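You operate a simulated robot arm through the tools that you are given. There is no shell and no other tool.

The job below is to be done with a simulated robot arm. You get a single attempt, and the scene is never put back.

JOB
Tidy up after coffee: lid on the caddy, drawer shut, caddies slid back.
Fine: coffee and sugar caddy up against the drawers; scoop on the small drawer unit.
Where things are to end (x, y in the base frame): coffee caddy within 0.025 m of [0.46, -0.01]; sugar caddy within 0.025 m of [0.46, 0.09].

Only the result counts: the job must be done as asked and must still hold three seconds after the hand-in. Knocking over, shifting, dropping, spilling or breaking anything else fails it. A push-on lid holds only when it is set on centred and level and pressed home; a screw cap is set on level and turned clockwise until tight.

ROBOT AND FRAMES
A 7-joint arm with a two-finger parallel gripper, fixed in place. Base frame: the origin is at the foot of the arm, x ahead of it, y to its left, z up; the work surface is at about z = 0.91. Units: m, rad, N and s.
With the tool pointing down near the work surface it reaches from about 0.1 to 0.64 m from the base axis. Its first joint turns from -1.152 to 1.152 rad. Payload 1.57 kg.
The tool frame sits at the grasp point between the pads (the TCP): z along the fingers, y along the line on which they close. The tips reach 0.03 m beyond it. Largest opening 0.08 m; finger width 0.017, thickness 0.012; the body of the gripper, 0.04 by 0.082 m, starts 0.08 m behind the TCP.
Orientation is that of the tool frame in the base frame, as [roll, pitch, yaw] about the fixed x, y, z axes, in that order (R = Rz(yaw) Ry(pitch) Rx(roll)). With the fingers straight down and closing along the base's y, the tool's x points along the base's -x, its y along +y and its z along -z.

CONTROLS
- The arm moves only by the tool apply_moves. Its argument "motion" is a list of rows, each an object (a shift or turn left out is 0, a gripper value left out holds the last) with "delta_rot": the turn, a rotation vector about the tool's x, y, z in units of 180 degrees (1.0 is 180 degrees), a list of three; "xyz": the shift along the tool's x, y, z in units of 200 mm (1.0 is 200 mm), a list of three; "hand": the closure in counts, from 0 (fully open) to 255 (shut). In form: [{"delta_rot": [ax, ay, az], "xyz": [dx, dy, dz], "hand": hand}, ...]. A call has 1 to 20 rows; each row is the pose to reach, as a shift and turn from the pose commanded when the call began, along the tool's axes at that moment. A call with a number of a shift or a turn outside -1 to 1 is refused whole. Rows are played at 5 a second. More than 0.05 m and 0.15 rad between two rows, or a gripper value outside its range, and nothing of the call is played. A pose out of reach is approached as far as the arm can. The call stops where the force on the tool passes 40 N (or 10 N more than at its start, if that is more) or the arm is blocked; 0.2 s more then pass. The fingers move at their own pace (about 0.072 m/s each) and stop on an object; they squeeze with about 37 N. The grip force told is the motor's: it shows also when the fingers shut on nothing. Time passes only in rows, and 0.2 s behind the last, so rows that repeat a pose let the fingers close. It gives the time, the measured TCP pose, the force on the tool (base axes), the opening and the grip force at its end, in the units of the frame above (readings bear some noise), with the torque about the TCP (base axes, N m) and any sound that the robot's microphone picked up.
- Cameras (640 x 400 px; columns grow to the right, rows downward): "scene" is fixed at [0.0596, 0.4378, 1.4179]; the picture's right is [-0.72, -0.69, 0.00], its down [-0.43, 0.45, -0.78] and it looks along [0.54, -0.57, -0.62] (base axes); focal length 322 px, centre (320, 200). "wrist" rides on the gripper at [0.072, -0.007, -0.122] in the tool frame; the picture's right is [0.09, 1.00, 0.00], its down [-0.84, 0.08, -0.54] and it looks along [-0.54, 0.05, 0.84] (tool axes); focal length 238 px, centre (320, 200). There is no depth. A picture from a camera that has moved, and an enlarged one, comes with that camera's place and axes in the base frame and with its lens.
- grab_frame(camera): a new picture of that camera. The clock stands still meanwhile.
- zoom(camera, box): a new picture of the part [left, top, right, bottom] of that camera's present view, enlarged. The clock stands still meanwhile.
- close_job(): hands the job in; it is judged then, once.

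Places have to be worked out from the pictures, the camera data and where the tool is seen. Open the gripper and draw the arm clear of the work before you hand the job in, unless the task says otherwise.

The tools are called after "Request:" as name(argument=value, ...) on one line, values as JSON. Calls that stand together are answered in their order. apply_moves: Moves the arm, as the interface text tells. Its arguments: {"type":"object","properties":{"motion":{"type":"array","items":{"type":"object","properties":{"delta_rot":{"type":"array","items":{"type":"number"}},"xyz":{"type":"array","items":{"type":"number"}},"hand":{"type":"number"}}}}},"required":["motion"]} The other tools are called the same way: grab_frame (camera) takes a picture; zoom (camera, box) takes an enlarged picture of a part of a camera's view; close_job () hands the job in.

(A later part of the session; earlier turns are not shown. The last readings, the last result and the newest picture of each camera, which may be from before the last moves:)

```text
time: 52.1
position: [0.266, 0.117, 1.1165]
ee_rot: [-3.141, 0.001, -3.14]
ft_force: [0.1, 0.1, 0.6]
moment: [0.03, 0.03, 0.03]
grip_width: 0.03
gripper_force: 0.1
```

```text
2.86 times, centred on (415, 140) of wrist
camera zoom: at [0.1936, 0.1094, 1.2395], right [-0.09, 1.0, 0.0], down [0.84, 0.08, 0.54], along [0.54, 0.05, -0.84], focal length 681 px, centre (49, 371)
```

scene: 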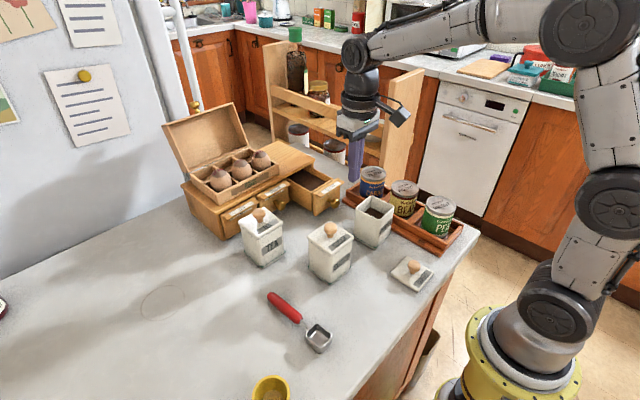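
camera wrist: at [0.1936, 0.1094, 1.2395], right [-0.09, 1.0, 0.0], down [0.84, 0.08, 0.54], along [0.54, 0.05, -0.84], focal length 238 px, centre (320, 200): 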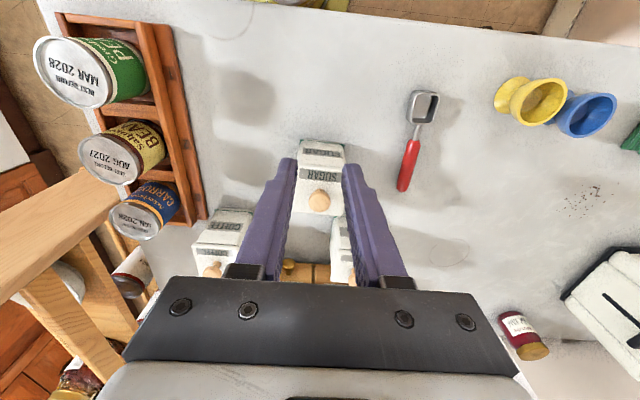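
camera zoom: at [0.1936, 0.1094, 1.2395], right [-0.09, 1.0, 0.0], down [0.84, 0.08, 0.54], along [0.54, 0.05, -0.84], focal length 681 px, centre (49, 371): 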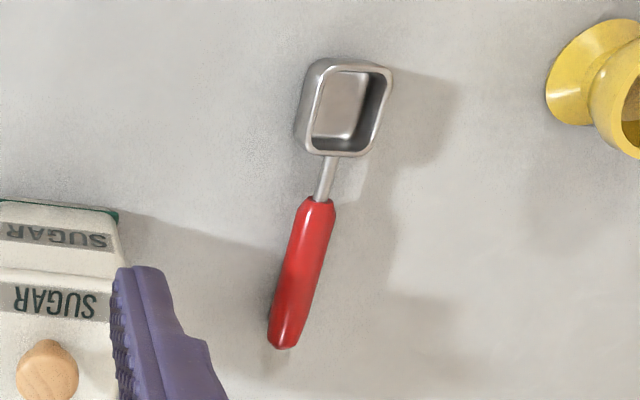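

The sugar caddy is at about (0.335, 0.119) and square, so it needs about +126 mm in x and -28 mm in y. I'll lower the tilted fingers behind it and push along that slight diagonal.

Request:
apply_moves(motion=[{"xyz": [0, 0.025, 0.15], "delta_rot": [0, -0.03, 0]}, {"xyz": [-0.015, 0.025, 0.3], "delta_rot": [0, -0.06, 0]}, {"xyz": [-0.03, 0.025, 0.45], "delta_rot": [0, -0.0833, 0]}, {"xyz": [-0.03, 0.025, 0.6], "delta_rot": [0, -0.0833, 0]}, {"xyz": [-0.03, 0.025, 0.72], "delta_rot": [0, -0.0833, 0]}, {"xyz": [-0.03, 0.025, 0.77], "delta_rot": [0, -0.0833, 0]}, {"xyz": [-0.03, 0.025, 0.77], "delta_rot": [0, -0.0833, 0]}])

Request:
zoom(camera="scene", box=[240, 150, 420, 300])

Request:
grab_frame(camera="wrist")

```text
time: 53.7
position: [0.2737, 0.1227, 0.9654]
ee_rot: [-3.141, 0.259, -3.141]
ft_force: [0.0, -0.8, -0.5]
moment: [-0.04, -0.01, -0.01]
grip_width: 0.0301
gripper_force: 0.0
```

```text
2.67 times, centred on (330, 225) of scene
camera zoom: at [0.0596, 0.4378, 1.4179], right [-0.72, -0.69, 0.0], down [-0.43, 0.45, -0.78], along [0.54, -0.57, -0.62], focal length 859 px, centre (293, 133)
```

zoom: 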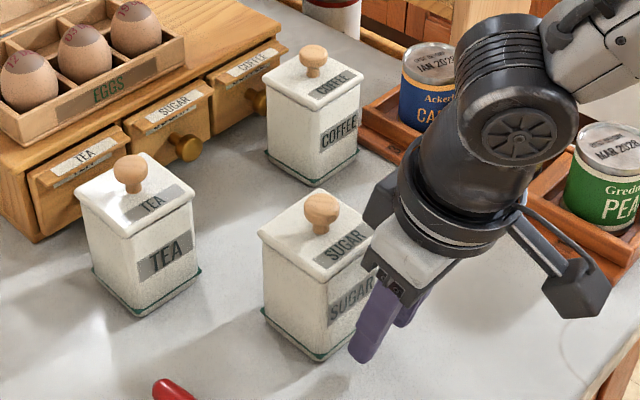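

```text
taken
camera wrist: at [0.171, 0.1138, 1.0651], right [-0.09, 1.0, -0.03], down [0.67, 0.08, 0.74], along [0.74, 0.05, -0.67], focal length 238 px, centre (320, 200)
```

wrist: 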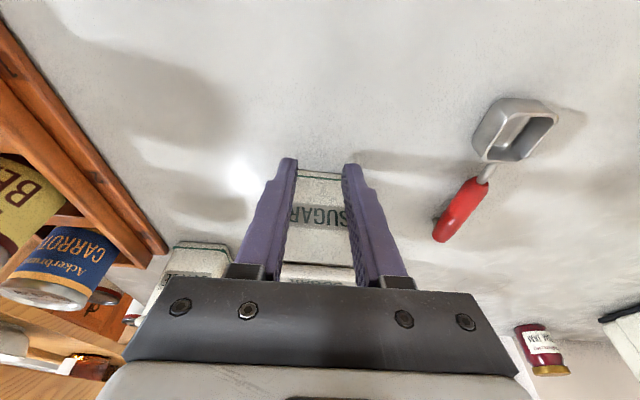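

The fingers are placed 15 mm behind the sugar caddy, so I'll start the diagonal push.

Request:
apply_moves(motion=[{"xyz": [-0.0483, -0.0111, 0.0129]}, {"xyz": [-0.0966, -0.0222, 0.0258]}, {"xyz": [-0.1449, -0.0333, 0.0387]}, {"xyz": [-0.1932, -0.0444, 0.0516]}, {"xyz": [-0.2415, -0.0555, 0.0645]}, {"xyz": [-0.2898, -0.0666, 0.0774]}, {"xyz": [-0.3381, -0.0777, 0.0903]}, {"xyz": [-0.3381, -0.0777, 0.0903]}])

Request:
zoom(camera="scene", box=[240, 150, 400, 270])

Request:
grab_frame(camera="wrist")

```text
time: 55.5
position: [0.3438, 0.1075, 0.965]
ee_rot: [-3.138, 0.26, -3.14]
ft_force: [-1.3, -0.2, 0.4]
moment: [0.02, 0.04, -0.02]
grip_width: 0.0303
gripper_force: 0.1
```

```text
3.33 times, centred on (320, 210) of scene
camera zoom: at [0.0596, 0.4378, 1.4179], right [-0.72, -0.69, 0.0], down [-0.43, 0.45, -0.78], along [0.54, -0.57, -0.62], focal length 1074 px, centre (320, 167)
```

zoom: 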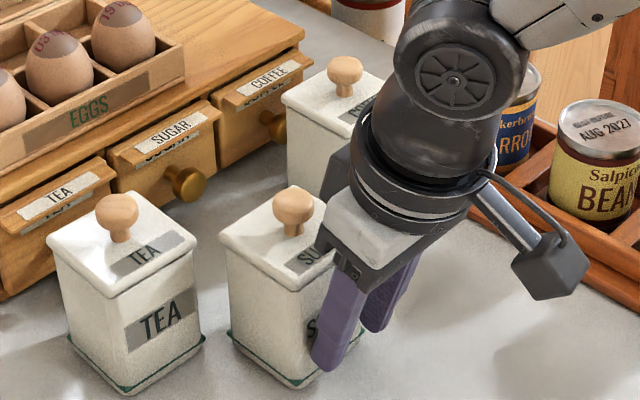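

```text
taken
camera wrist: at [0.2423, 0.1003, 1.0639], right [-0.09, 1.0, -0.03], down [0.67, 0.08, 0.74], along [0.74, 0.05, -0.67], focal length 238 px, centre (320, 200)
```

wrist: 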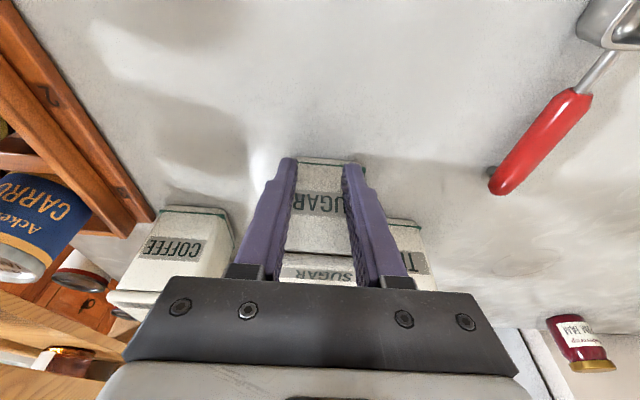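

The caddy is now near (0.391, 0.110) and has drifted a bit less in y than commanded. I'll steepen the diagonal slightly and push another 35 mm.

Request:
apply_moves(motion=[{"xyz": [-0.0338, -0.0123, 0.009]}, {"xyz": [-0.0676, -0.0246, 0.0181]}, {"xyz": [-0.1014, -0.0369, 0.0271]}, {"xyz": [-0.1352, -0.0492, 0.0361]}, {"xyz": [-0.169, -0.0615, 0.0451]}, {"xyz": [-0.169, -0.0615, 0.0451]}])

Request:
zoom(camera="scene", box=[240, 150, 400, 270])

Request:
grab_frame(camera="wrist")

```text
time: 56.9
position: [0.377, 0.0958, 0.9639]
ee_rot: [-3.141, 0.26, -3.139]
ft_force: [-0.8, 0.1, -0.6]
moment: [-0.03, 0.04, 0.02]
grip_width: 0.0304
gripper_force: 0.5
```

```text
3.33 times, centred on (320, 210) of scene
camera zoom: at [0.0596, 0.4378, 1.4179], right [-0.72, -0.69, 0.0], down [-0.43, 0.45, -0.78], along [0.54, -0.57, -0.62], focal length 1074 px, centre (320, 167)
```

zoom: 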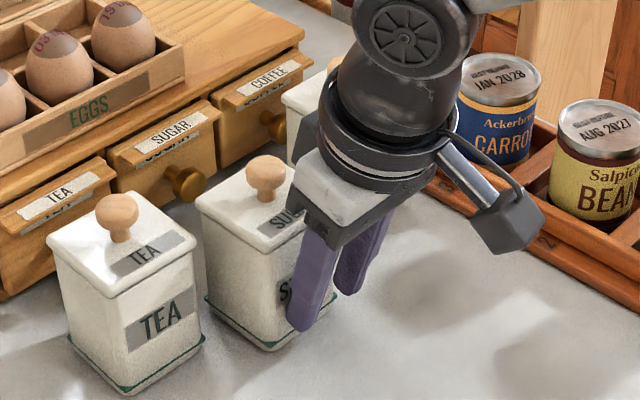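

```text
taken
camera wrist: at [0.2753, 0.0881, 1.0637], right [-0.09, 1.0, -0.03], down [0.67, 0.08, 0.74], along [0.74, 0.05, -0.67], focal length 238 px, centre (320, 200)
```

wrist: 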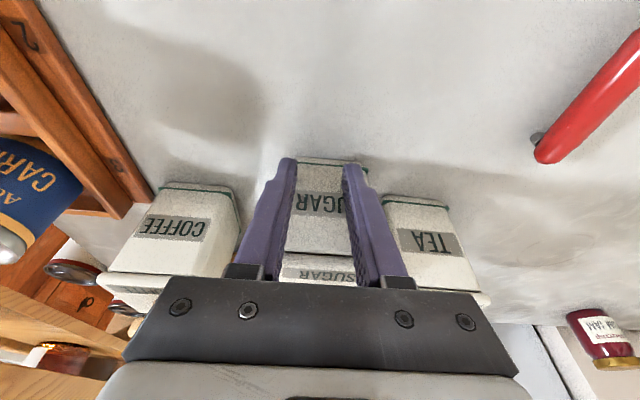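

Now at about (0.421, 0.102), passing the tea caddy with clearance. I'll push the last 39 mm on a similar diagonal.

Request:
apply_moves(motion=[{"xyz": [-0.0338, -0.0115, 0.009]}, {"xyz": [-0.0676, -0.023, 0.0181]}, {"xyz": [-0.1014, -0.0345, 0.0271]}, {"xyz": [-0.1352, -0.046, 0.0361]}, {"xyz": [-0.169, -0.0575, 0.0451]}, {"xyz": [-0.188, -0.064, 0.0502]}, {"xyz": [-0.188, -0.064, 0.0502]}])

Request:
zoom(camera="scene", box=[220, 130, 380, 250])

Request:
grab_frame(camera="wrist")

```text
time: 58.5
position: [0.4176, 0.0827, 0.9642]
ee_rot: [-3.14, 0.261, -3.139]
ft_force: [-0.6, -0.1, 0.5]
moment: [0.0, 0.02, 0.03]
grip_width: 0.0302
gripper_force: 0.4
```

```text
3.33 times, centred on (300, 190) of scene
camera zoom: at [0.0596, 0.4378, 1.4179], right [-0.72, -0.69, 0.0], down [-0.43, 0.45, -0.78], along [0.54, -0.57, -0.62], focal length 1074 px, centre (387, 233)
```

zoom: 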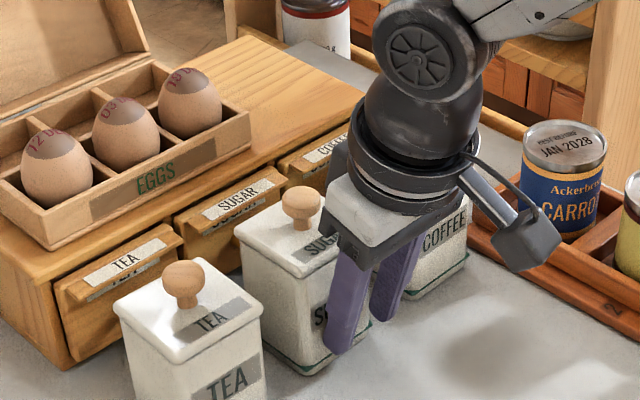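

```text
taken
camera wrist: at [0.3158, 0.0746, 1.0633], right [-0.09, 1.0, -0.03], down [0.67, 0.08, 0.74], along [0.74, 0.05, -0.67], focal length 238 px, centre (320, 200)
```

wrist: 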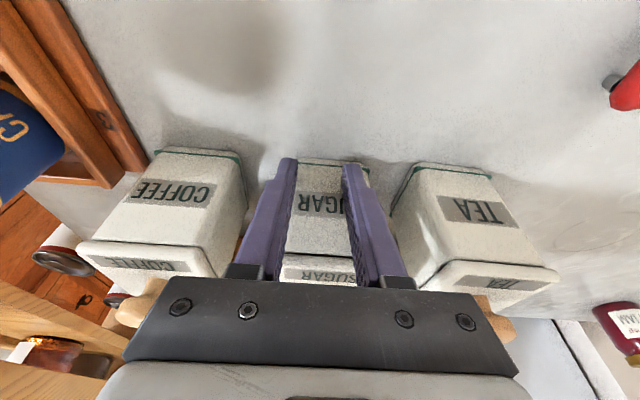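

The sugar knob triangulates to (0.463, 0.088), within tolerance. I'll back straight off, rise and untilt.

Request:
apply_moves(motion=[{"xyz": [0.1, 0, -0.027]}, {"xyz": [0.2415, 0, -0.0647]}, {"xyz": [0.19, 0, -0.25]}, {"xyz": [0.14, 0, -0.44]}, {"xyz": [0.09, 0, -0.63]}, {"xyz": [0.04, 0, -0.82], "delta_rot": [0, 0.04, 0]}, {"xyz": [0.04, 0, -0.82], "delta_rot": [0, 0.0833, 0]}, {"xyz": [0.04, 0, -0.82], "delta_rot": [0, 0.0833, 0]}])

Request:
grab_frame(camera="wrist")

Request:
grab_frame(camera="scene")

Request:
zoom(camera="scene", box=[180, 90, 400, 250])

```text
time: 60.3
position: [0.3685, 0.0831, 1.119]
ee_rot: [-3.139, -0.001, -3.139]
ft_force: [-0.7, -0.2, -1.1]
moment: [0.03, -0.01, -0.01]
grip_width: 0.0302
gripper_force: 0.1
```

```text
taken
camera wrist: at [0.2952, 0.0747, 1.2415], right [-0.09, 1.0, 0.0], down [0.84, 0.08, 0.54], along [0.54, 0.05, -0.84], focal length 238 px, centre (320, 200)
```

wrist: 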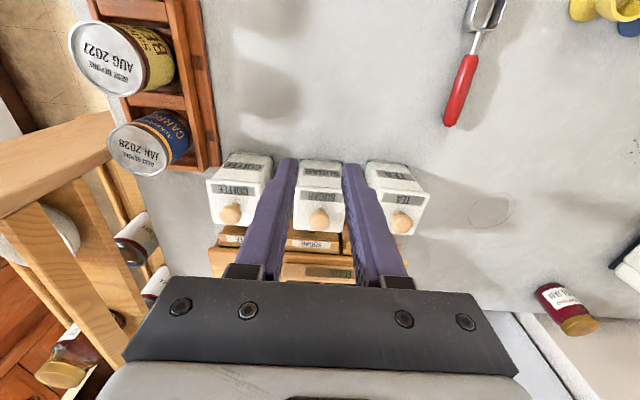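

```text
taken
```

scene: 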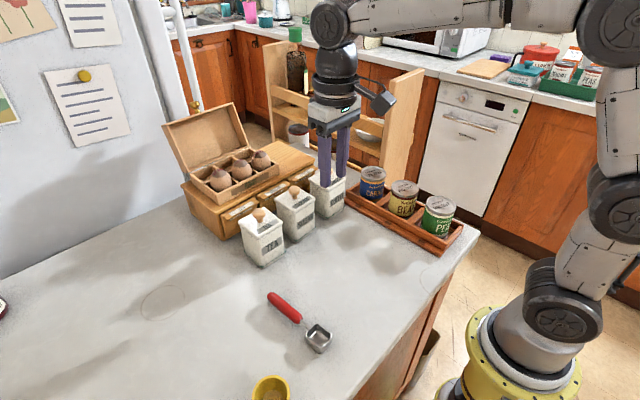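

```text
2.50 times, centred on (290, 170) of scene
camera zoom: at [0.0596, 0.4378, 1.4179], right [-0.72, -0.69, 0.0], down [-0.43, 0.45, -0.78], along [0.54, -0.57, -0.62], focal length 805 px, centre (395, 275)
```

zoom: 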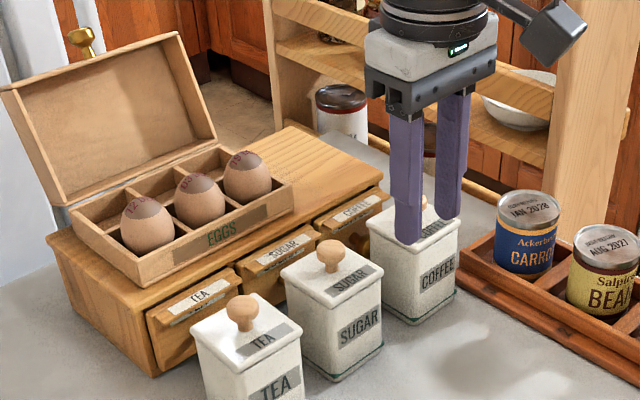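

All three caddies stand in a row in front of their drawers. Next is the scoop: I'll move over it with the hand open to measure its pose.

Request:
apply_moves(motion=[{"xyz": [0.14, 0.14, 0], "hand": 0}, {"xyz": [0.28, 0.28, 0], "hand": 0}, {"xyz": [0.42, 0.42, 0], "hand": 0}, {"xyz": [0.56, 0.56, 0], "hand": 0}, {"xyz": [0.7, 0.7, 0], "hand": 0}, {"xyz": [0.75, 0.83, 0], "hand": 0}, {"xyz": [0.75, 0.83, 0], "hand": 0}])

Request:
grab_frame(camera="wrist")

Request:
zoom(camera="wrist", box=[260, 60, 380, 230])

Request:
zoom(camera="scene", box=[250, 280, 350, 360])

Request:
zoom(camera="scene", box=[170, 90, 360, 260])

```text
time: 61.9
position: [0.2159, 0.2473, 1.1211]
ee_rot: [-3.141, -0.002, -3.141]
ft_force: [0.0, -0.6, 0.1]
moment: [-0.01, -0.03, 0.02]
grip_width: 0.0798
gripper_force: 0.1
```

```text
taken
camera wrist: at [0.1433, 0.2394, 1.2435], right [-0.09, 1.0, 0.0], down [0.84, 0.08, 0.54], along [0.54, 0.05, -0.84], focal length 238 px, centre (320, 200)
```

wrist: 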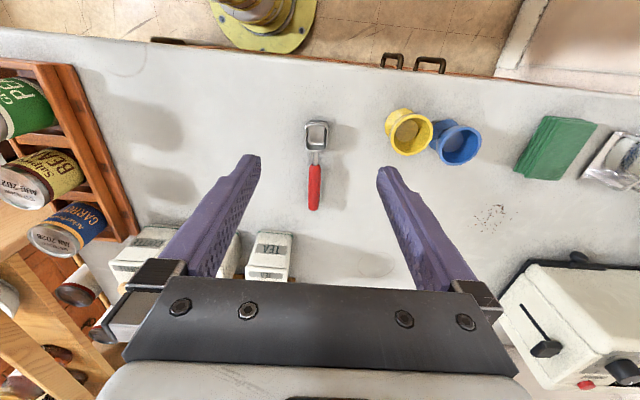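

```text
2.35 times, centred on (320, 145) of wrist
camera zoom: at [0.1433, 0.2394, 1.2435], right [-0.09, 1.0, 0.0], down [0.84, 0.08, 0.54], along [0.54, 0.05, -0.84], focal length 561 px, centre (320, 329)
```

zoom: 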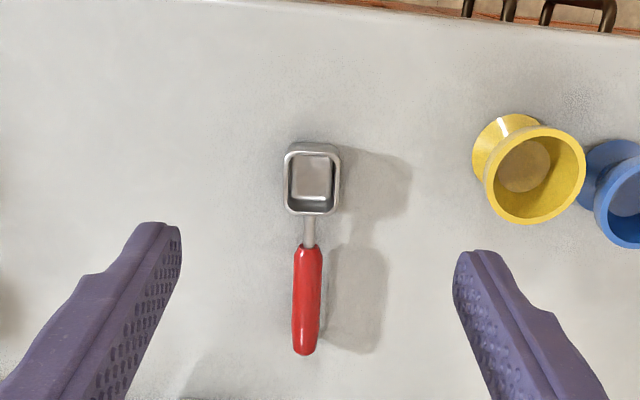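

```text
5.00 times, centred on (300, 320) of scene
camera zoom: at [0.0596, 0.4378, 1.4179], right [-0.72, -0.69, 0.0], down [-0.43, 0.45, -0.78], along [0.54, -0.57, -0.62], focal length 1611 px, centre (420, -400)
```

zoom: 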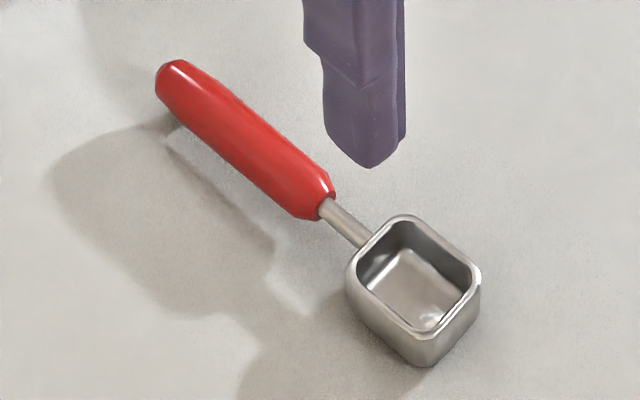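

```text
2.35 times, centred on (265, 175) of scene
camera zoom: at [0.0596, 0.4378, 1.4179], right [-0.72, -0.69, 0.0], down [-0.43, 0.45, -0.78], along [0.54, -0.57, -0.62], focal length 758 px, centre (449, 259)
```

zoom: 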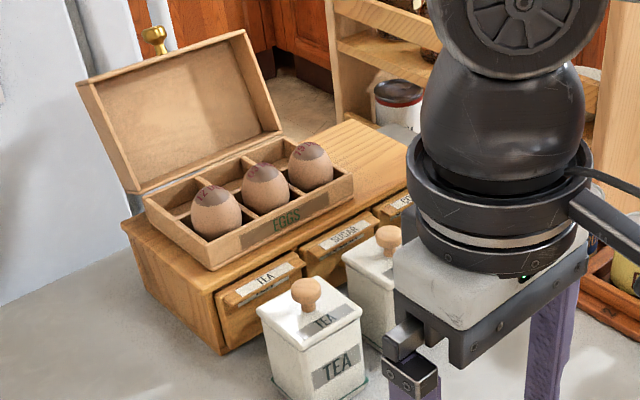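

The scoop's handle lies level at about z 0.930 along x from 0.286 to 0.360 at y about 0.248, with the cup near (0.241, 0.244). Before picking it up I'll inspect the free area on top of the drawer unit and test the reach there.

Request:
apply_moves(motion=[{"xyz": [0, -0.15, -0.1]}, {"xyz": [-0.05, -0.35, -0.2]}, {"xyz": [-0.1, -0.55, -0.2]}, {"xyz": [-0.2, -0.75, -0.2]}, {"xyz": [-0.3, -0.95, -0.2]}, {"xyz": [-0.5, -1.0, -0.2]}, {"xyz": [-0.7, -1.0, -0.2]}, {"xyz": [-0.85, -1.0, -0.2]}, {"xyz": [-0.85, -1.0, -0.2]}])

Request:
grab_frame(camera="wrist")

```text
time: 63.9
position: [0.3865, 0.0502, 1.1589]
ee_rot: [-3.141, 0.0, -3.139]
ft_force: [0.2, 0.8, 0.4]
moment: [0.01, 0.0, -0.02]
grip_width: 0.0801
gripper_force: 0.1
```

```text
taken
camera wrist: at [0.3135, 0.0426, 1.2817], right [-0.09, 1.0, 0.0], down [0.84, 0.08, 0.54], along [0.54, 0.05, -0.84], focal length 238 px, centre (320, 200)
```

wrist: 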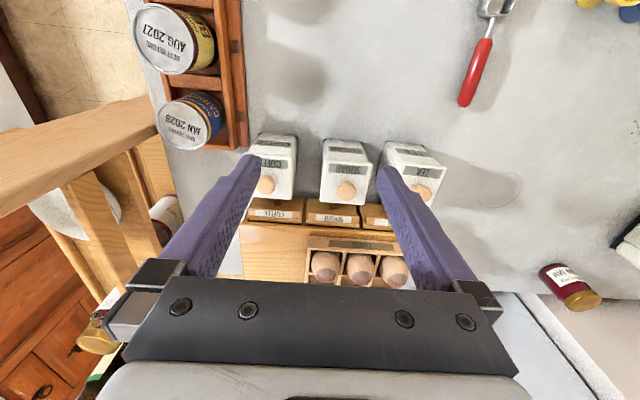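

I'll continue to a point over the front of the unit and look again.

Request:
apply_moves(motion=[{"xyz": [-0.1, -0.1, -0.1]}, {"xyz": [-0.3, -0.25, -0.1]}, {"xyz": [-0.45, -0.375, -0.1]}, {"xyz": [-0.65, -0.375, -0.1]}, {"xyz": [-0.65, -0.375, -0.1]}])

Request:
grab_frame(camera="wrist")

Request:
grab_frame(camera="scene")

```text
time: 65.1
position: [0.5194, -0.0253, 1.1784]
ee_rot: [-3.139, -0.001, -3.139]
ft_force: [0.3, -0.7, -0.1]
moment: [0.02, 0.01, 0.03]
grip_width: 0.08
gripper_force: 0.2
```

```text
taken
camera wrist: at [0.4459, -0.0317, 1.2999], right [-0.09, 1.0, 0.0], down [0.84, 0.08, 0.54], along [0.54, 0.05, -0.84], focal length 238 px, centre (320, 200)
```

wrist: 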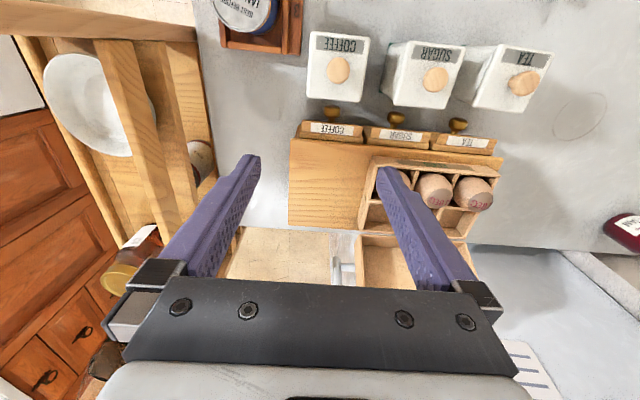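

```text
taken
```

scene: 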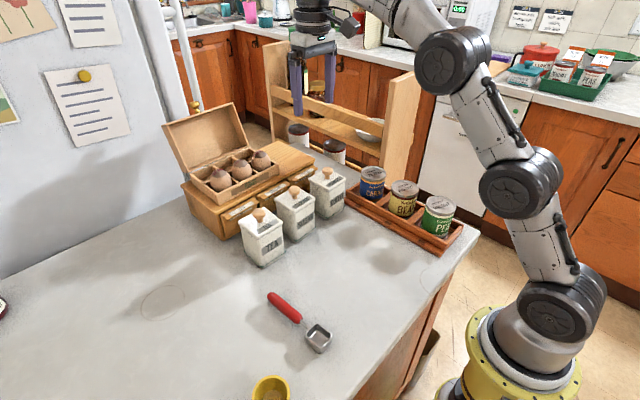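

Request:
zoom(camera="wrist", box=[260, 20, 460, 250])

Request:
zoom(camera="scene", box=[180, 95, 360, 245])

```text
1.74 times, centred on (360, 135) of wrist
camera zoom: at [0.4459, -0.0317, 1.2999], right [-0.09, 1.0, 0.0], down [0.84, 0.08, 0.54], along [0.54, 0.05, -0.84], focal length 414 px, centre (250, 313)
```

zoom: 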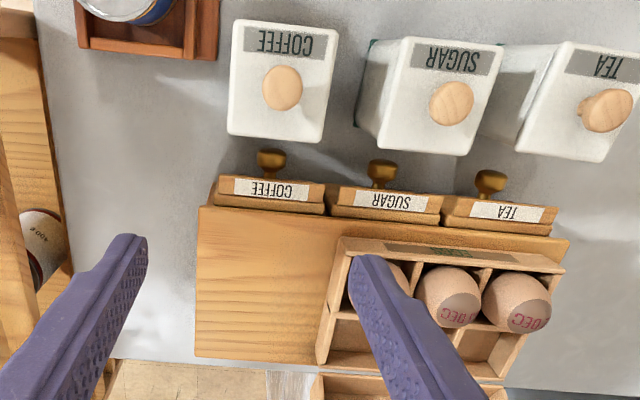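

```text
2.67 times, centred on (270, 170) of scene
camera zoom: at [0.0597, 0.4378, 1.4179], right [-0.72, -0.69, 0.0], down [-0.43, 0.45, -0.78], along [0.54, -0.57, -0.62], focal length 859 px, centre (453, 280)
```

zoom: 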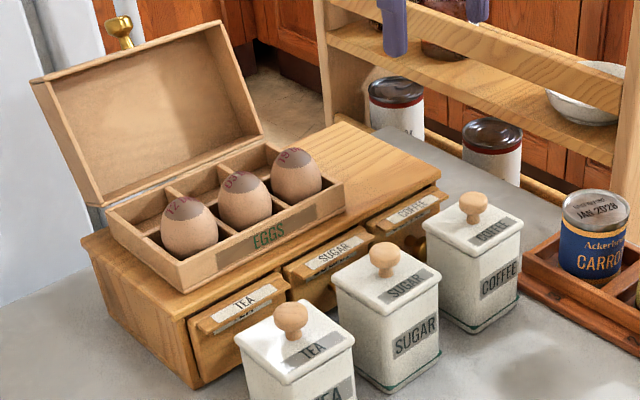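

The free top runs from x 0.555 to 0.705 and y -0.061 to about 0.045, enough for the scoop laid along x. I'll test the reach at (0.632, -0.015) with the fingers mostly closed, staying above the surface.

Request:
apply_moves(motion=[{"xyz": [-0.1, 0.05, 0], "hand": 160}, {"xyz": [-0.25, 0.05, 0], "hand": 160}, {"xyz": [-0.4, 0.05, 0], "hand": 160}, {"xyz": [-0.565, 0.05, 0], "hand": 160}, {"xyz": [-0.565, 0.05, 0.2], "hand": 160}, {"xyz": [-0.565, 0.05, 0.4], "hand": 160}, {"xyz": [-0.565, 0.05, 0.6], "hand": 160}, {"xyz": [-0.565, 0.05, 0.6], "hand": 160}])

Request:
zoom(camera="scene", box=[180, 75, 380, 225])

Request:
grab_frame(camera="wrist")

```text
time: 66.9
position: [0.6126, -0.016, 1.0547]
ee_rot: [-3.14, 0.002, -3.139]
ft_force: [0.0, 0.4, -0.6]
moment: [0.03, -0.01, 0.0]
grip_width: 0.0298
gripper_force: 0.1
out of reach, approached as far as the arm can: row 2, 3, 4, 5, 6, 7, 8
```

```text
2.67 times, centred on (280, 150) of scene
camera zoom: at [0.0596, 0.4378, 1.4179], right [-0.72, -0.69, 0.0], down [-0.43, 0.45, -0.78], along [0.54, -0.57, -0.62], focal length 859 px, centre (427, 333)
```

zoom: 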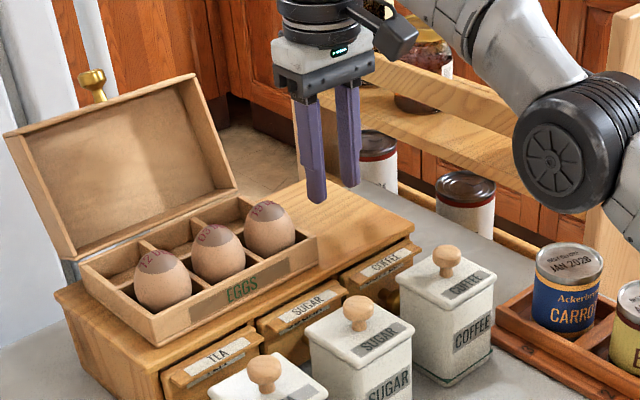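

```text
taken
camera wrist: at [0.5394, -0.0228, 1.1762], right [-0.09, 1.0, 0.0], down [0.84, 0.08, 0.54], along [0.54, 0.05, -0.84], focal length 238 px, centre (320, 200)
```

wrist: 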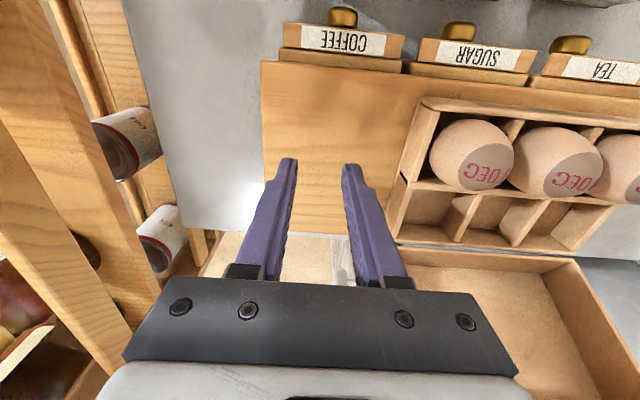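

Straight down, the arm reaches only x = 0.613 here, so I'll pick and place the scoop with the tool tilted 15° forward, which extends the reach. First I'll rise and travel back toward the scoop.

Request:
apply_moves(motion=[{"xyz": [0, 0, -0.2]}, {"xyz": [0.05, 0, -0.4]}, {"xyz": [0.2, 0, -0.55]}, {"xyz": [0.4, 0, -0.55]}, {"xyz": [0.6, 0, -0.55]}, {"xyz": [0.8, 0, -0.55]}, {"xyz": [1.0, 0, -0.55]}, {"xyz": [1.0, 0, -0.55]}])

Request:
apply_moves(motion=[{"xyz": [0.15, 0.15, 0], "hand": 0}, {"xyz": [0.25, 0.33, 0], "hand": 0}, {"xyz": [0.35, 0.5, 0], "hand": 0}, {"xyz": [0.45, 0.68, 0], "hand": 0}, {"xyz": [0.5, 0.85, 0], "hand": 0}, {"xyz": [0.5, 1.0, 0], "hand": 0}, {"xyz": [0.5, 1.0, 0], "hand": 0}])

```text
time: 68.7
position: [0.4121, -0.0162, 1.1622]
ee_rot: [-3.139, 0.0, -3.14]
ft_force: [-0.2, 0.2, -0.1]
moment: [0.01, -0.02, -0.03]
grip_width: 0.0298
gripper_force: 0.0
out of reach, approached as far as the arm can: row 1, 2, 3
```

```text
time: 70.3
position: [0.3101, 0.1837, 1.1617]
ee_rot: [-3.14, -0.001, -3.141]
ft_force: [0.0, -0.2, -0.4]
moment: [-0.04, 0.0, 0.01]
grip_width: 0.0801
gripper_force: 0.1
```

Now I'll go over the scoop with the 15° tilt and stop about 4 cm above the grasp height for a check.

Request:
apply_moves(motion=[{"xyz": [0.02, 0.16, 0.1], "delta_rot": [0, -0.03, 0]}, {"xyz": [0.05, 0.319, 0.25], "delta_rot": [0, -0.06, 0]}, {"xyz": [0.075, 0.319, 0.45], "delta_rot": [0, -0.0833, 0]}, {"xyz": [0.075, 0.319, 0.65], "delta_rot": [0, -0.0833, 0]}, {"xyz": [0.075, 0.319, 0.858], "delta_rot": [0, -0.0833, 0]}, {"xyz": [0.075, 0.319, 0.858], "delta_rot": [0, -0.0833, 0]}])

Request:
zoom(camera="wrist", box=[200, 60, 440, 230])

Request:
zoom(camera="scene", box=[240, 250, 380, 370])

```text
time: 71.7
position: [0.2977, 0.2452, 0.989]
ee_rot: [-3.14, 0.26, -3.141]
ft_force: [-0.6, 0.1, -0.2]
moment: [-0.02, 0.01, 0.0]
grip_width: 0.0801
gripper_force: 0.0
```

```text
2.35 times, centred on (320, 145) of wrist
camera zoom: at [0.1947, 0.2376, 1.0887], right [-0.09, 1.0, -0.03], down [0.67, 0.08, 0.74], along [0.74, 0.05, -0.67], focal length 561 px, centre (320, 329)
```

zoom: 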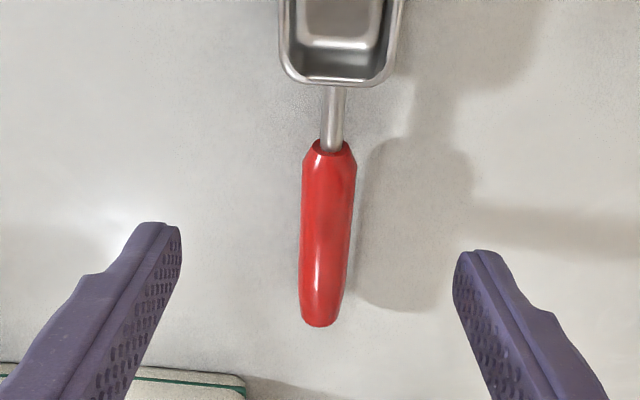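

```text
3.33 times, centred on (310, 310) of scene
camera zoom: at [0.0596, 0.4378, 1.4179], right [-0.72, -0.69, 0.0], down [-0.43, 0.45, -0.78], along [0.54, -0.57, -0.62], focal length 1074 px, centre (353, -167)
```

zoom: 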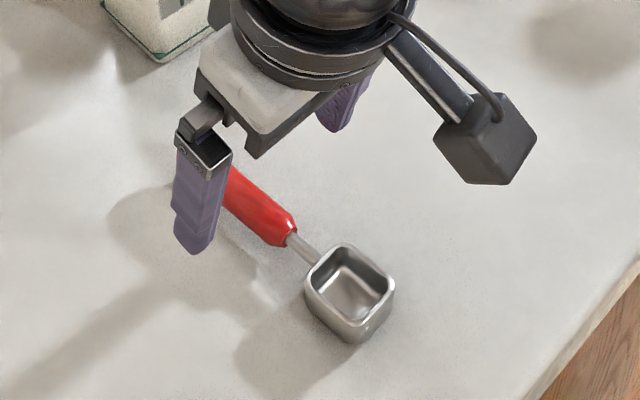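

The handle lies midway between the fingers at y about 0.2456. I'll descend vertically to z = 0.950 and close on it.

Request:
apply_moves(motion=[{"xyz": [0.02, 0, 0.075], "hand": 0}, {"xyz": [0.04, 0, 0.15], "hand": 0}, {"xyz": [0.0505, 0, 0.188], "hand": 0}, {"xyz": [0.0505, 0, 0.188], "hand": 0}, {"xyz": [0.0505, 0, 0.188], "hand": 120}, {"xyz": [0.0505, 0, 0.188], "hand": 200}, {"xyz": [0.0505, 0, 0.188], "hand": 255}, {"xyz": [0.0505, 0, 0.188], "hand": 255}, {"xyz": [0.0505, 0, 0.188], "hand": 255}])

Request:
zoom(camera="scene", box=[240, 250, 380, 370])

Request:
zoom(camera="wrist", box=[200, 60, 440, 230])

```text
time: 73.7
position: [0.2969, 0.2465, 0.9504]
ee_rot: [-3.14, 0.26, -3.139]
ft_force: [-0.1, -0.2, 0.5]
moment: [-0.01, -0.02, -0.04]
grip_width: 0.0168
gripper_force: 31.9
```

```text
3.33 times, centred on (310, 310) of scene
camera zoom: at [0.0596, 0.4378, 1.4179], right [-0.72, -0.69, 0.0], down [-0.43, 0.45, -0.78], along [0.54, -0.57, -0.62], focal length 1074 px, centre (353, -167)
```

zoom: 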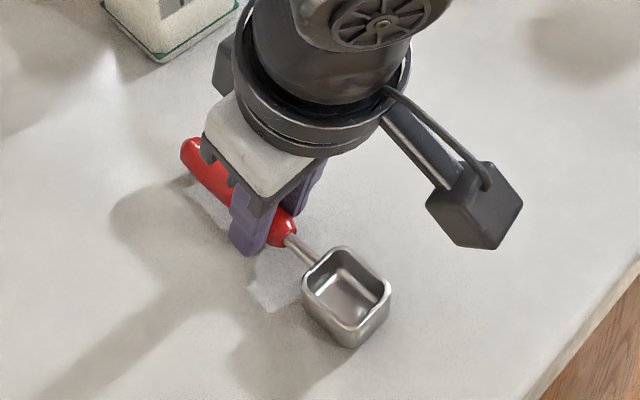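

```text
2.35 times, centred on (320, 145) of wrist
camera zoom: at [0.1948, 0.2393, 1.0496], right [-0.09, 1.0, -0.03], down [0.67, 0.08, 0.74], along [0.74, 0.05, -0.67], focal length 561 px, centre (320, 329)
```

zoom: 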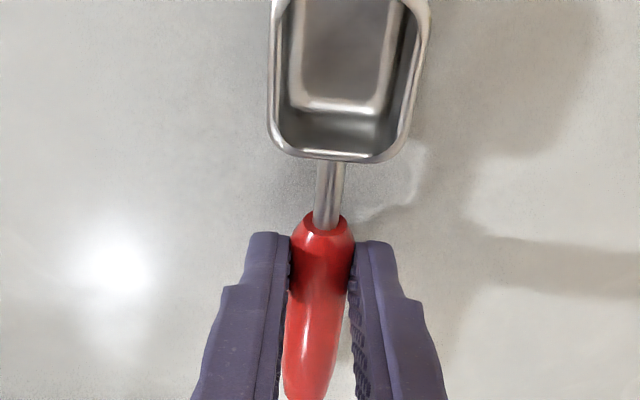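

The handle is held at 16.8 mm. I'll lift straight up 18 cm and check that the scoop hangs level.

Request:
apply_moves(motion=[{"xyz": [-0.026, 0, -0.0966]}, {"xyz": [-0.078, 0, -0.29]}, {"xyz": [-0.13, 0, -0.483]}, {"xyz": [-0.181, 0, -0.676]}, {"xyz": [-0.233, 0, -0.869]}, {"xyz": [-0.233, 0, -0.869]}])

Request:
zoom(camera="scene", box=[220, 180, 400, 330])

Request:
zoom(camera="wrist", box=[200, 60, 440, 230])

```text
time: 75.1
position: [0.2981, 0.2481, 1.1311]
ee_rot: [-3.138, 0.26, -3.14]
ft_force: [0.8, -0.2, -0.8]
moment: [-0.03, 0.0, 0.02]
grip_width: 0.0168
gripper_force: 32.1
```

```text
2.67 times, centred on (310, 255) of scene
camera zoom: at [0.0596, 0.4378, 1.4179], right [-0.72, -0.69, 0.0], down [-0.43, 0.45, -0.78], along [0.54, -0.57, -0.62], focal length 859 px, centre (347, 53)
```

zoom: 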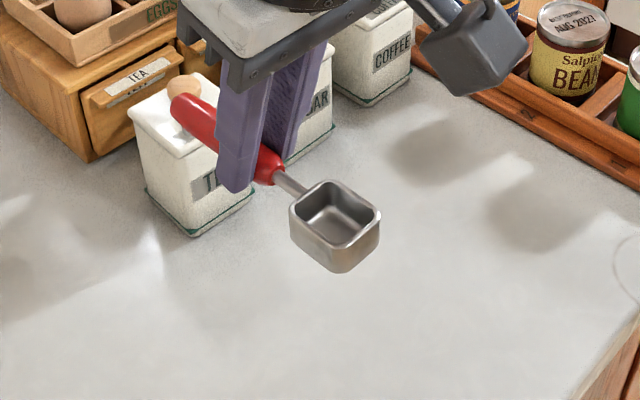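

```text
2.35 times, centred on (320, 145) of wrist
camera zoom: at [0.1963, 0.2409, 1.2307], right [-0.09, 1.0, -0.03], down [0.67, 0.08, 0.74], along [0.74, 0.05, -0.67], focal length 561 px, centre (320, 329)
```

zoom: 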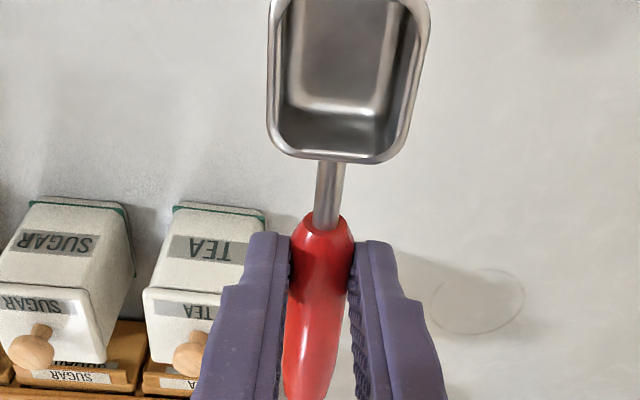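

The scoop hangs level and firmly. I'll carry it sideways at this height, well above the caddies.

Request:
apply_moves(motion=[{"xyz": [0, -0.1, 0]}, {"xyz": [0, -0.3, 0]}, {"xyz": [0, -0.5, 0]}, {"xyz": [0, -0.7, 0]}, {"xyz": [0, -0.9, 0]}, {"xyz": [0, -1.0, 0]}, {"xyz": [0, -1.0, 0]}])

Request:
apply_moves(motion=[{"xyz": [-0.0966, -0.1, 0.0259]}, {"xyz": [-0.2415, -0.2, 0.0647]}, {"xyz": [-0.386, -0.3, 0.1036]}, {"xyz": [-0.58, -0.3, 0.1554]}, {"xyz": [-0.773, -0.3, 0.207]}, {"xyz": [-0.966, -0.3, 0.259]}, {"xyz": [-0.966, -0.3, 0.259]}])

Request:
grab_frame(camera="scene")

Request:
grab_frame(camera="wrist")

```text
time: 76.7
position: [0.2966, 0.0493, 1.1321]
ee_rot: [-3.14, 0.26, -3.14]
ft_force: [0.7, -0.4, -0.7]
moment: [0.02, -0.03, -0.02]
grip_width: 0.0164
gripper_force: 31.1
```

```text
time: 78.3
position: [0.4987, -0.0109, 1.1302]
ee_rot: [-3.14, 0.261, -3.141]
ft_force: [-0.5, 0.5, 0.3]
moment: [-0.04, 0.03, 0.02]
grip_width: 0.0166
gripper_force: 31.8
```

```text
taken
```

scene: 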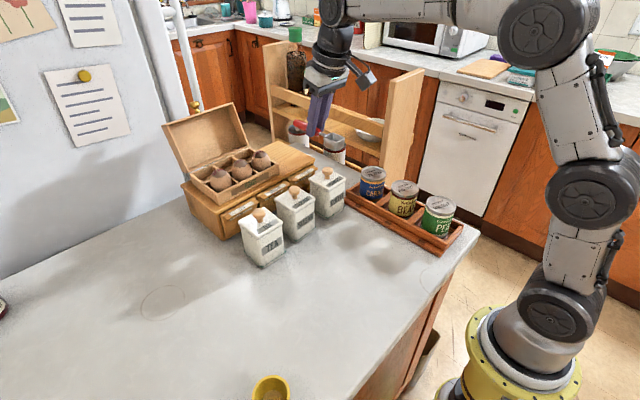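

```text
taken
camera wrist: at [0.3965, -0.0187, 1.2294], right [-0.09, 1.0, -0.03], down [0.67, 0.08, 0.74], along [0.74, 0.05, -0.67], focal length 238 px, centre (320, 200)
```

wrist: 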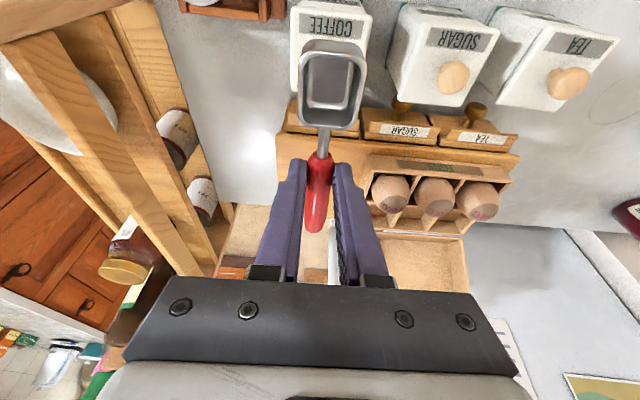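

The scoop is lined up at y about -0.012 over the caddy row. I'll move on over the unit's free top, descending to about 3.5 cm above it once the cup has passed the caddy.

Request:
apply_moves(motion=[{"xyz": [-0.1449, 0, 0.0389]}, {"xyz": [-0.2898, 0, 0.0777]}, {"xyz": [-0.3846, 0, 0.2067]}, {"xyz": [-0.473, 0, 0.36]}, {"xyz": [-0.571, 0, 0.5156]}, {"xyz": [-0.571, 0, 0.5156]}])

Request:
zoom(camera="scene", box=[180, 80, 380, 230])

Request:
grab_frame(camera="wrist")

```text
time: 79.7
position: [0.6356, -0.013, 1.0636]
ee_rot: [-3.14, 0.26, -3.139]
ft_force: [-0.4, 0.3, 0.0]
moment: [0.02, 0.01, -0.02]
grip_width: 0.0168
gripper_force: 32.5
```

```text
2.67 times, centred on (280, 155) of scene
camera zoom: at [0.0597, 0.4378, 1.4179], right [-0.72, -0.69, 0.0], down [-0.43, 0.45, -0.78], along [0.54, -0.57, -0.62], focal length 859 px, centre (427, 320)
```

zoom: 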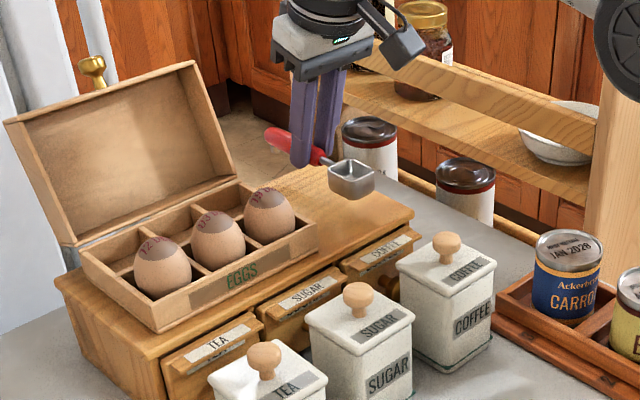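

```text
taken
camera wrist: at [0.532, -0.0199, 1.1638], right [-0.09, 1.0, -0.03], down [0.67, 0.08, 0.74], along [0.74, 0.05, -0.67], focal length 238 px, centre (320, 200)
```

wrist: 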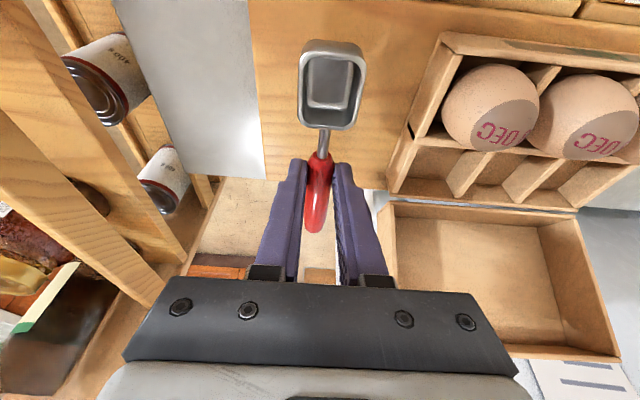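

The tool reached (0.635, -0.013), and the cup is over the wood with about 9 mm to the front edge. I'll lower most of the way and then feel for contact.

Request:
apply_moves(motion=[{"xyz": [0.013, 0, 0.0483]}, {"xyz": [0.026, 0, 0.0966]}, {"xyz": [0.0389, 0, 0.1449]}, {"xyz": [0.0389, 0, 0.1449]}])

Request:
zoom(camera="scene", box=[240, 110, 340, 190])

```text
time: 80.7
position: [0.6349, -0.0115, 1.0368]
ee_rot: [-3.14, 0.267, -3.139]
ft_force: [-3.8, 1.6, 15.1]
moment: [0.09, 0.85, -0.09]
grip_width: 0.0168
gripper_force: 31.8
```

```text
5.00 times, centred on (290, 150) of scene
camera zoom: at [0.0593, 0.4379, 1.4179], right [-0.72, -0.69, 0.0], down [-0.43, 0.45, -0.78], along [0.54, -0.57, -0.62], focal length 1611 px, centre (470, 450)
```

zoom: 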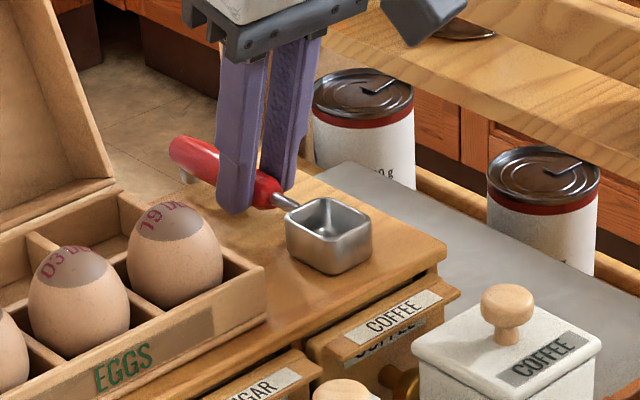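

Contact came at TCP z 1.037 with 15 N on the cup, so the top is nearer z 0.996. The scoop has a small foot at the handle end that sits right at the back edge. I'll lift 14 mm, shift 6 mm toward the front, and look again.

Request:
apply_moves(motion=[{"xyz": [-0.0181, 0, -0.0676]}, {"xyz": [-0.0181, 0, -0.0676]}, {"xyz": [0.0109, 0, -0.0754]}, {"xyz": [0.0109, 0, -0.0754]}])

Request:
zoom(camera="scene", box=[240, 110, 340, 190])

Request:
zoom(camera="wrist", box=[230, 0, 470, 200])

```text
time: 81.7
position: [0.6277, -0.0117, 1.0464]
ee_rot: [-3.139, 0.259, -3.139]
ft_force: [-0.1, 0.3, -0.5]
moment: [-0.02, 0.0, -0.04]
grip_width: 0.0168
gripper_force: 32.2
```

```text
5.00 times, centred on (290, 150) of scene
camera zoom: at [0.0596, 0.4378, 1.4179], right [-0.72, -0.69, 0.0], down [-0.43, 0.45, -0.78], along [0.54, -0.57, -0.62], focal length 1611 px, centre (470, 450)
```

zoom: 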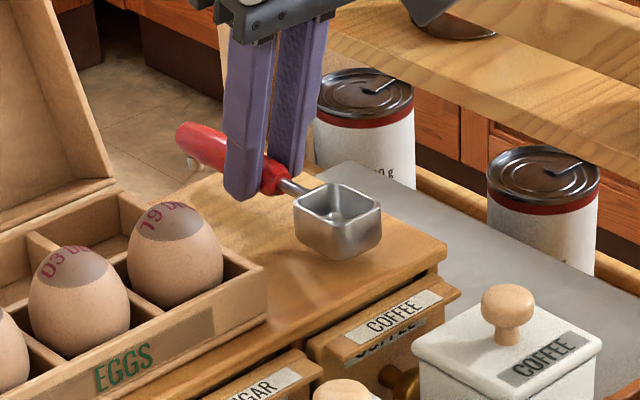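

```text
2.00 times, centred on (350, 100) of wrist
camera zoom: at [0.5263, -0.0193, 1.1469], right [-0.09, 1.0, -0.03], down [0.67, 0.08, 0.74], along [0.74, 0.05, -0.67], focal length 477 px, centre (260, 400)
```

zoom: 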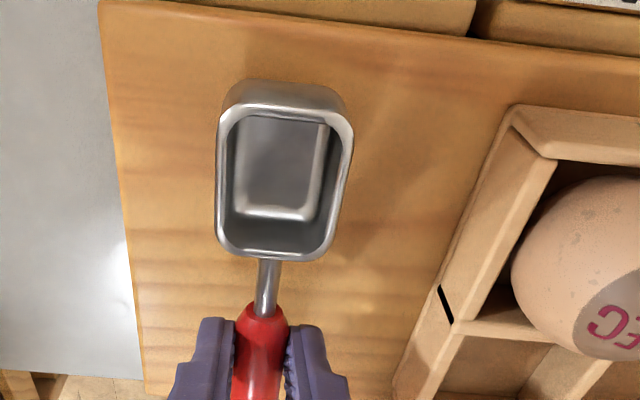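

The cup now has about 10 mm to the front edge, and the foot is about 10 mm inside the back edge. I'll lower gently in small steps.

Request:
apply_moves(motion=[{"xyz": [0.0026, 0, 0.0097]}, {"xyz": [0.0052, 0, 0.0193]}, {"xyz": [0.0078, 0, 0.029]}, {"xyz": [0.0097, 0, 0.0362]}, {"xyz": [0.0097, 0, 0.0362]}])

Request:
zoom(camera="scene", box=[240, 110, 340, 190])

```text
time: 82.9
position: [0.6283, -0.0121, 1.0384]
ee_rot: [-3.141, 0.259, -3.14]
ft_force: [0.1, -0.5, -0.8]
moment: [-0.01, -0.01, -0.01]
grip_width: 0.0169
gripper_force: 32.3
```

```text
5.00 times, centred on (290, 150) of scene
camera zoom: at [0.0596, 0.4378, 1.4179], right [-0.72, -0.69, 0.0], down [-0.43, 0.45, -0.78], along [0.54, -0.57, -0.62], focal length 1611 px, centre (470, 450)
```

zoom: 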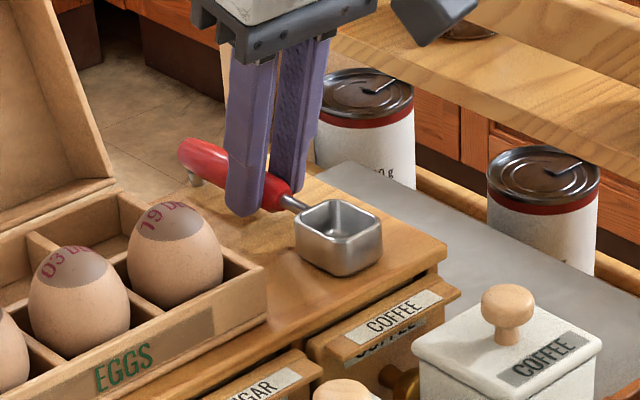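

Still no contact, and the foot appears just inside the back edge. I'll continue in 1 mm steps.

Request:
apply_moves(motion=[{"xyz": [0.0013, 0, 0.0048]}, {"xyz": [0.0026, 0, 0.0097]}, {"xyz": [0.0026, 0, 0.0097]}])

Request:
apply_moves(motion=[{"xyz": [0.0013, 0, 0.0048]}, {"xyz": [0.0013, 0, 0.0048]}])

Request:
zoom(camera="scene", box=[240, 110, 340, 190])

```text
time: 83.7
position: [0.6278, -0.0116, 1.0383]
ee_rot: [-3.138, 0.265, -3.139]
ft_force: [0.1, -3.2, 6.7]
moment: [-0.07, -0.18, -0.09]
grip_width: 0.0165
gripper_force: 31.4
```

```text
time: 84.3
position: [0.6289, -0.0113, 1.0379]
ee_rot: [-3.14, 0.267, -3.14]
ft_force: [2.9, -2.7, 13.8]
moment: [-0.05, 0.08, -0.04]
grip_width: 0.0166
gripper_force: 31.9
```

```text
5.00 times, centred on (290, 150) of scene
camera zoom: at [0.0594, 0.4377, 1.4179], right [-0.72, -0.69, 0.0], down [-0.43, 0.45, -0.78], along [0.54, -0.57, -0.62], focal length 1611 px, centre (470, 450)
```

zoom: 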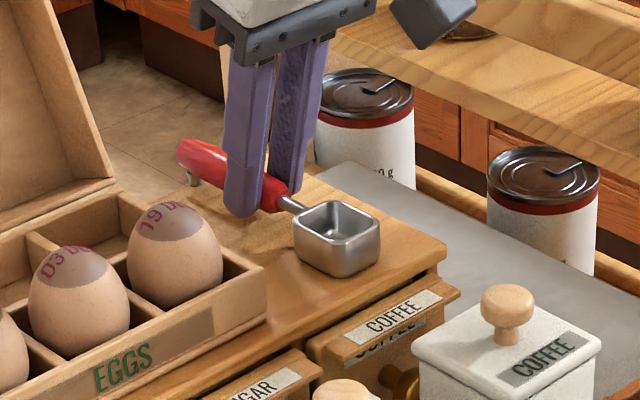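

The moment is near zero at 14 N, so both cup and foot rest on the unit. I'll ease off a little and open the fingers part way.

Request:
apply_moves(motion=[{"xyz": [-0.002, 0, -0.0075], "hand": 255}, {"xyz": [-0.002, 0, -0.0075], "hand": 190}, {"xyz": [-0.002, 0, -0.0075], "hand": 150}, {"xyz": [-0.002, 0, -0.0075], "hand": 125}, {"xyz": [-0.002, 0, -0.0075], "hand": 125}])

Request:
zoom(camera="scene", box=[240, 110, 340, 190])

Request:
zoom(camera="wrist", box=[230, 0, 470, 240])

```text
time: 85.5
position: [0.6282, -0.0106, 1.0365]
ee_rot: [-3.139, 0.259, -3.141]
ft_force: [0.3, 0.3, 0.0]
moment: [0.01, -0.02, 0.02]
grip_width: 0.0408
gripper_force: 0.0
```

```text
5.00 times, centred on (290, 150) of scene
camera zoom: at [0.0596, 0.4378, 1.4179], right [-0.72, -0.69, 0.0], down [-0.43, 0.45, -0.78], along [0.54, -0.57, -0.62], focal length 1611 px, centre (470, 450)
```

zoom: 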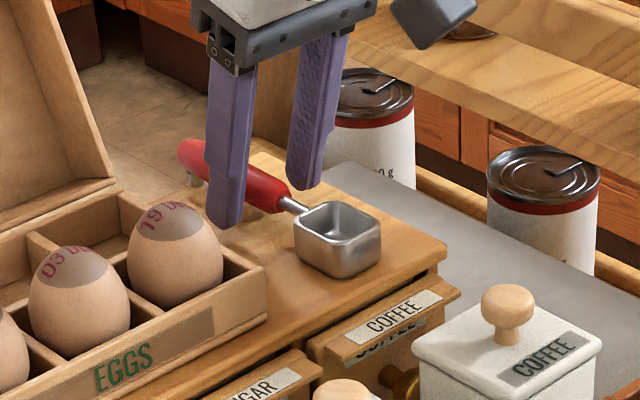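

```text
1.67 times, centred on (350, 120) of wrist
camera zoom: at [0.5262, -0.0189, 1.1363], right [-0.09, 1.0, -0.03], down [0.67, 0.08, 0.74], along [0.74, 0.05, -0.67], focal length 397 px, centre (270, 333)
```

zoom: 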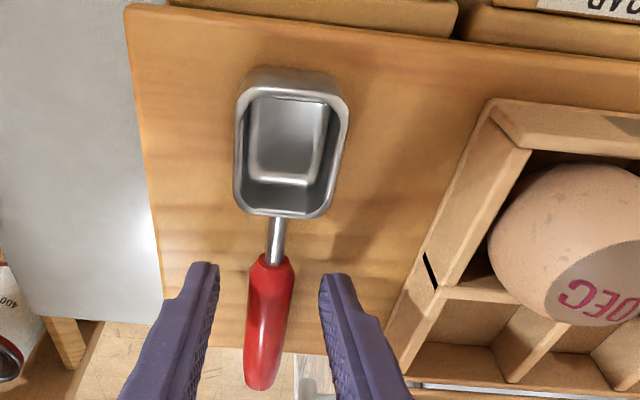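

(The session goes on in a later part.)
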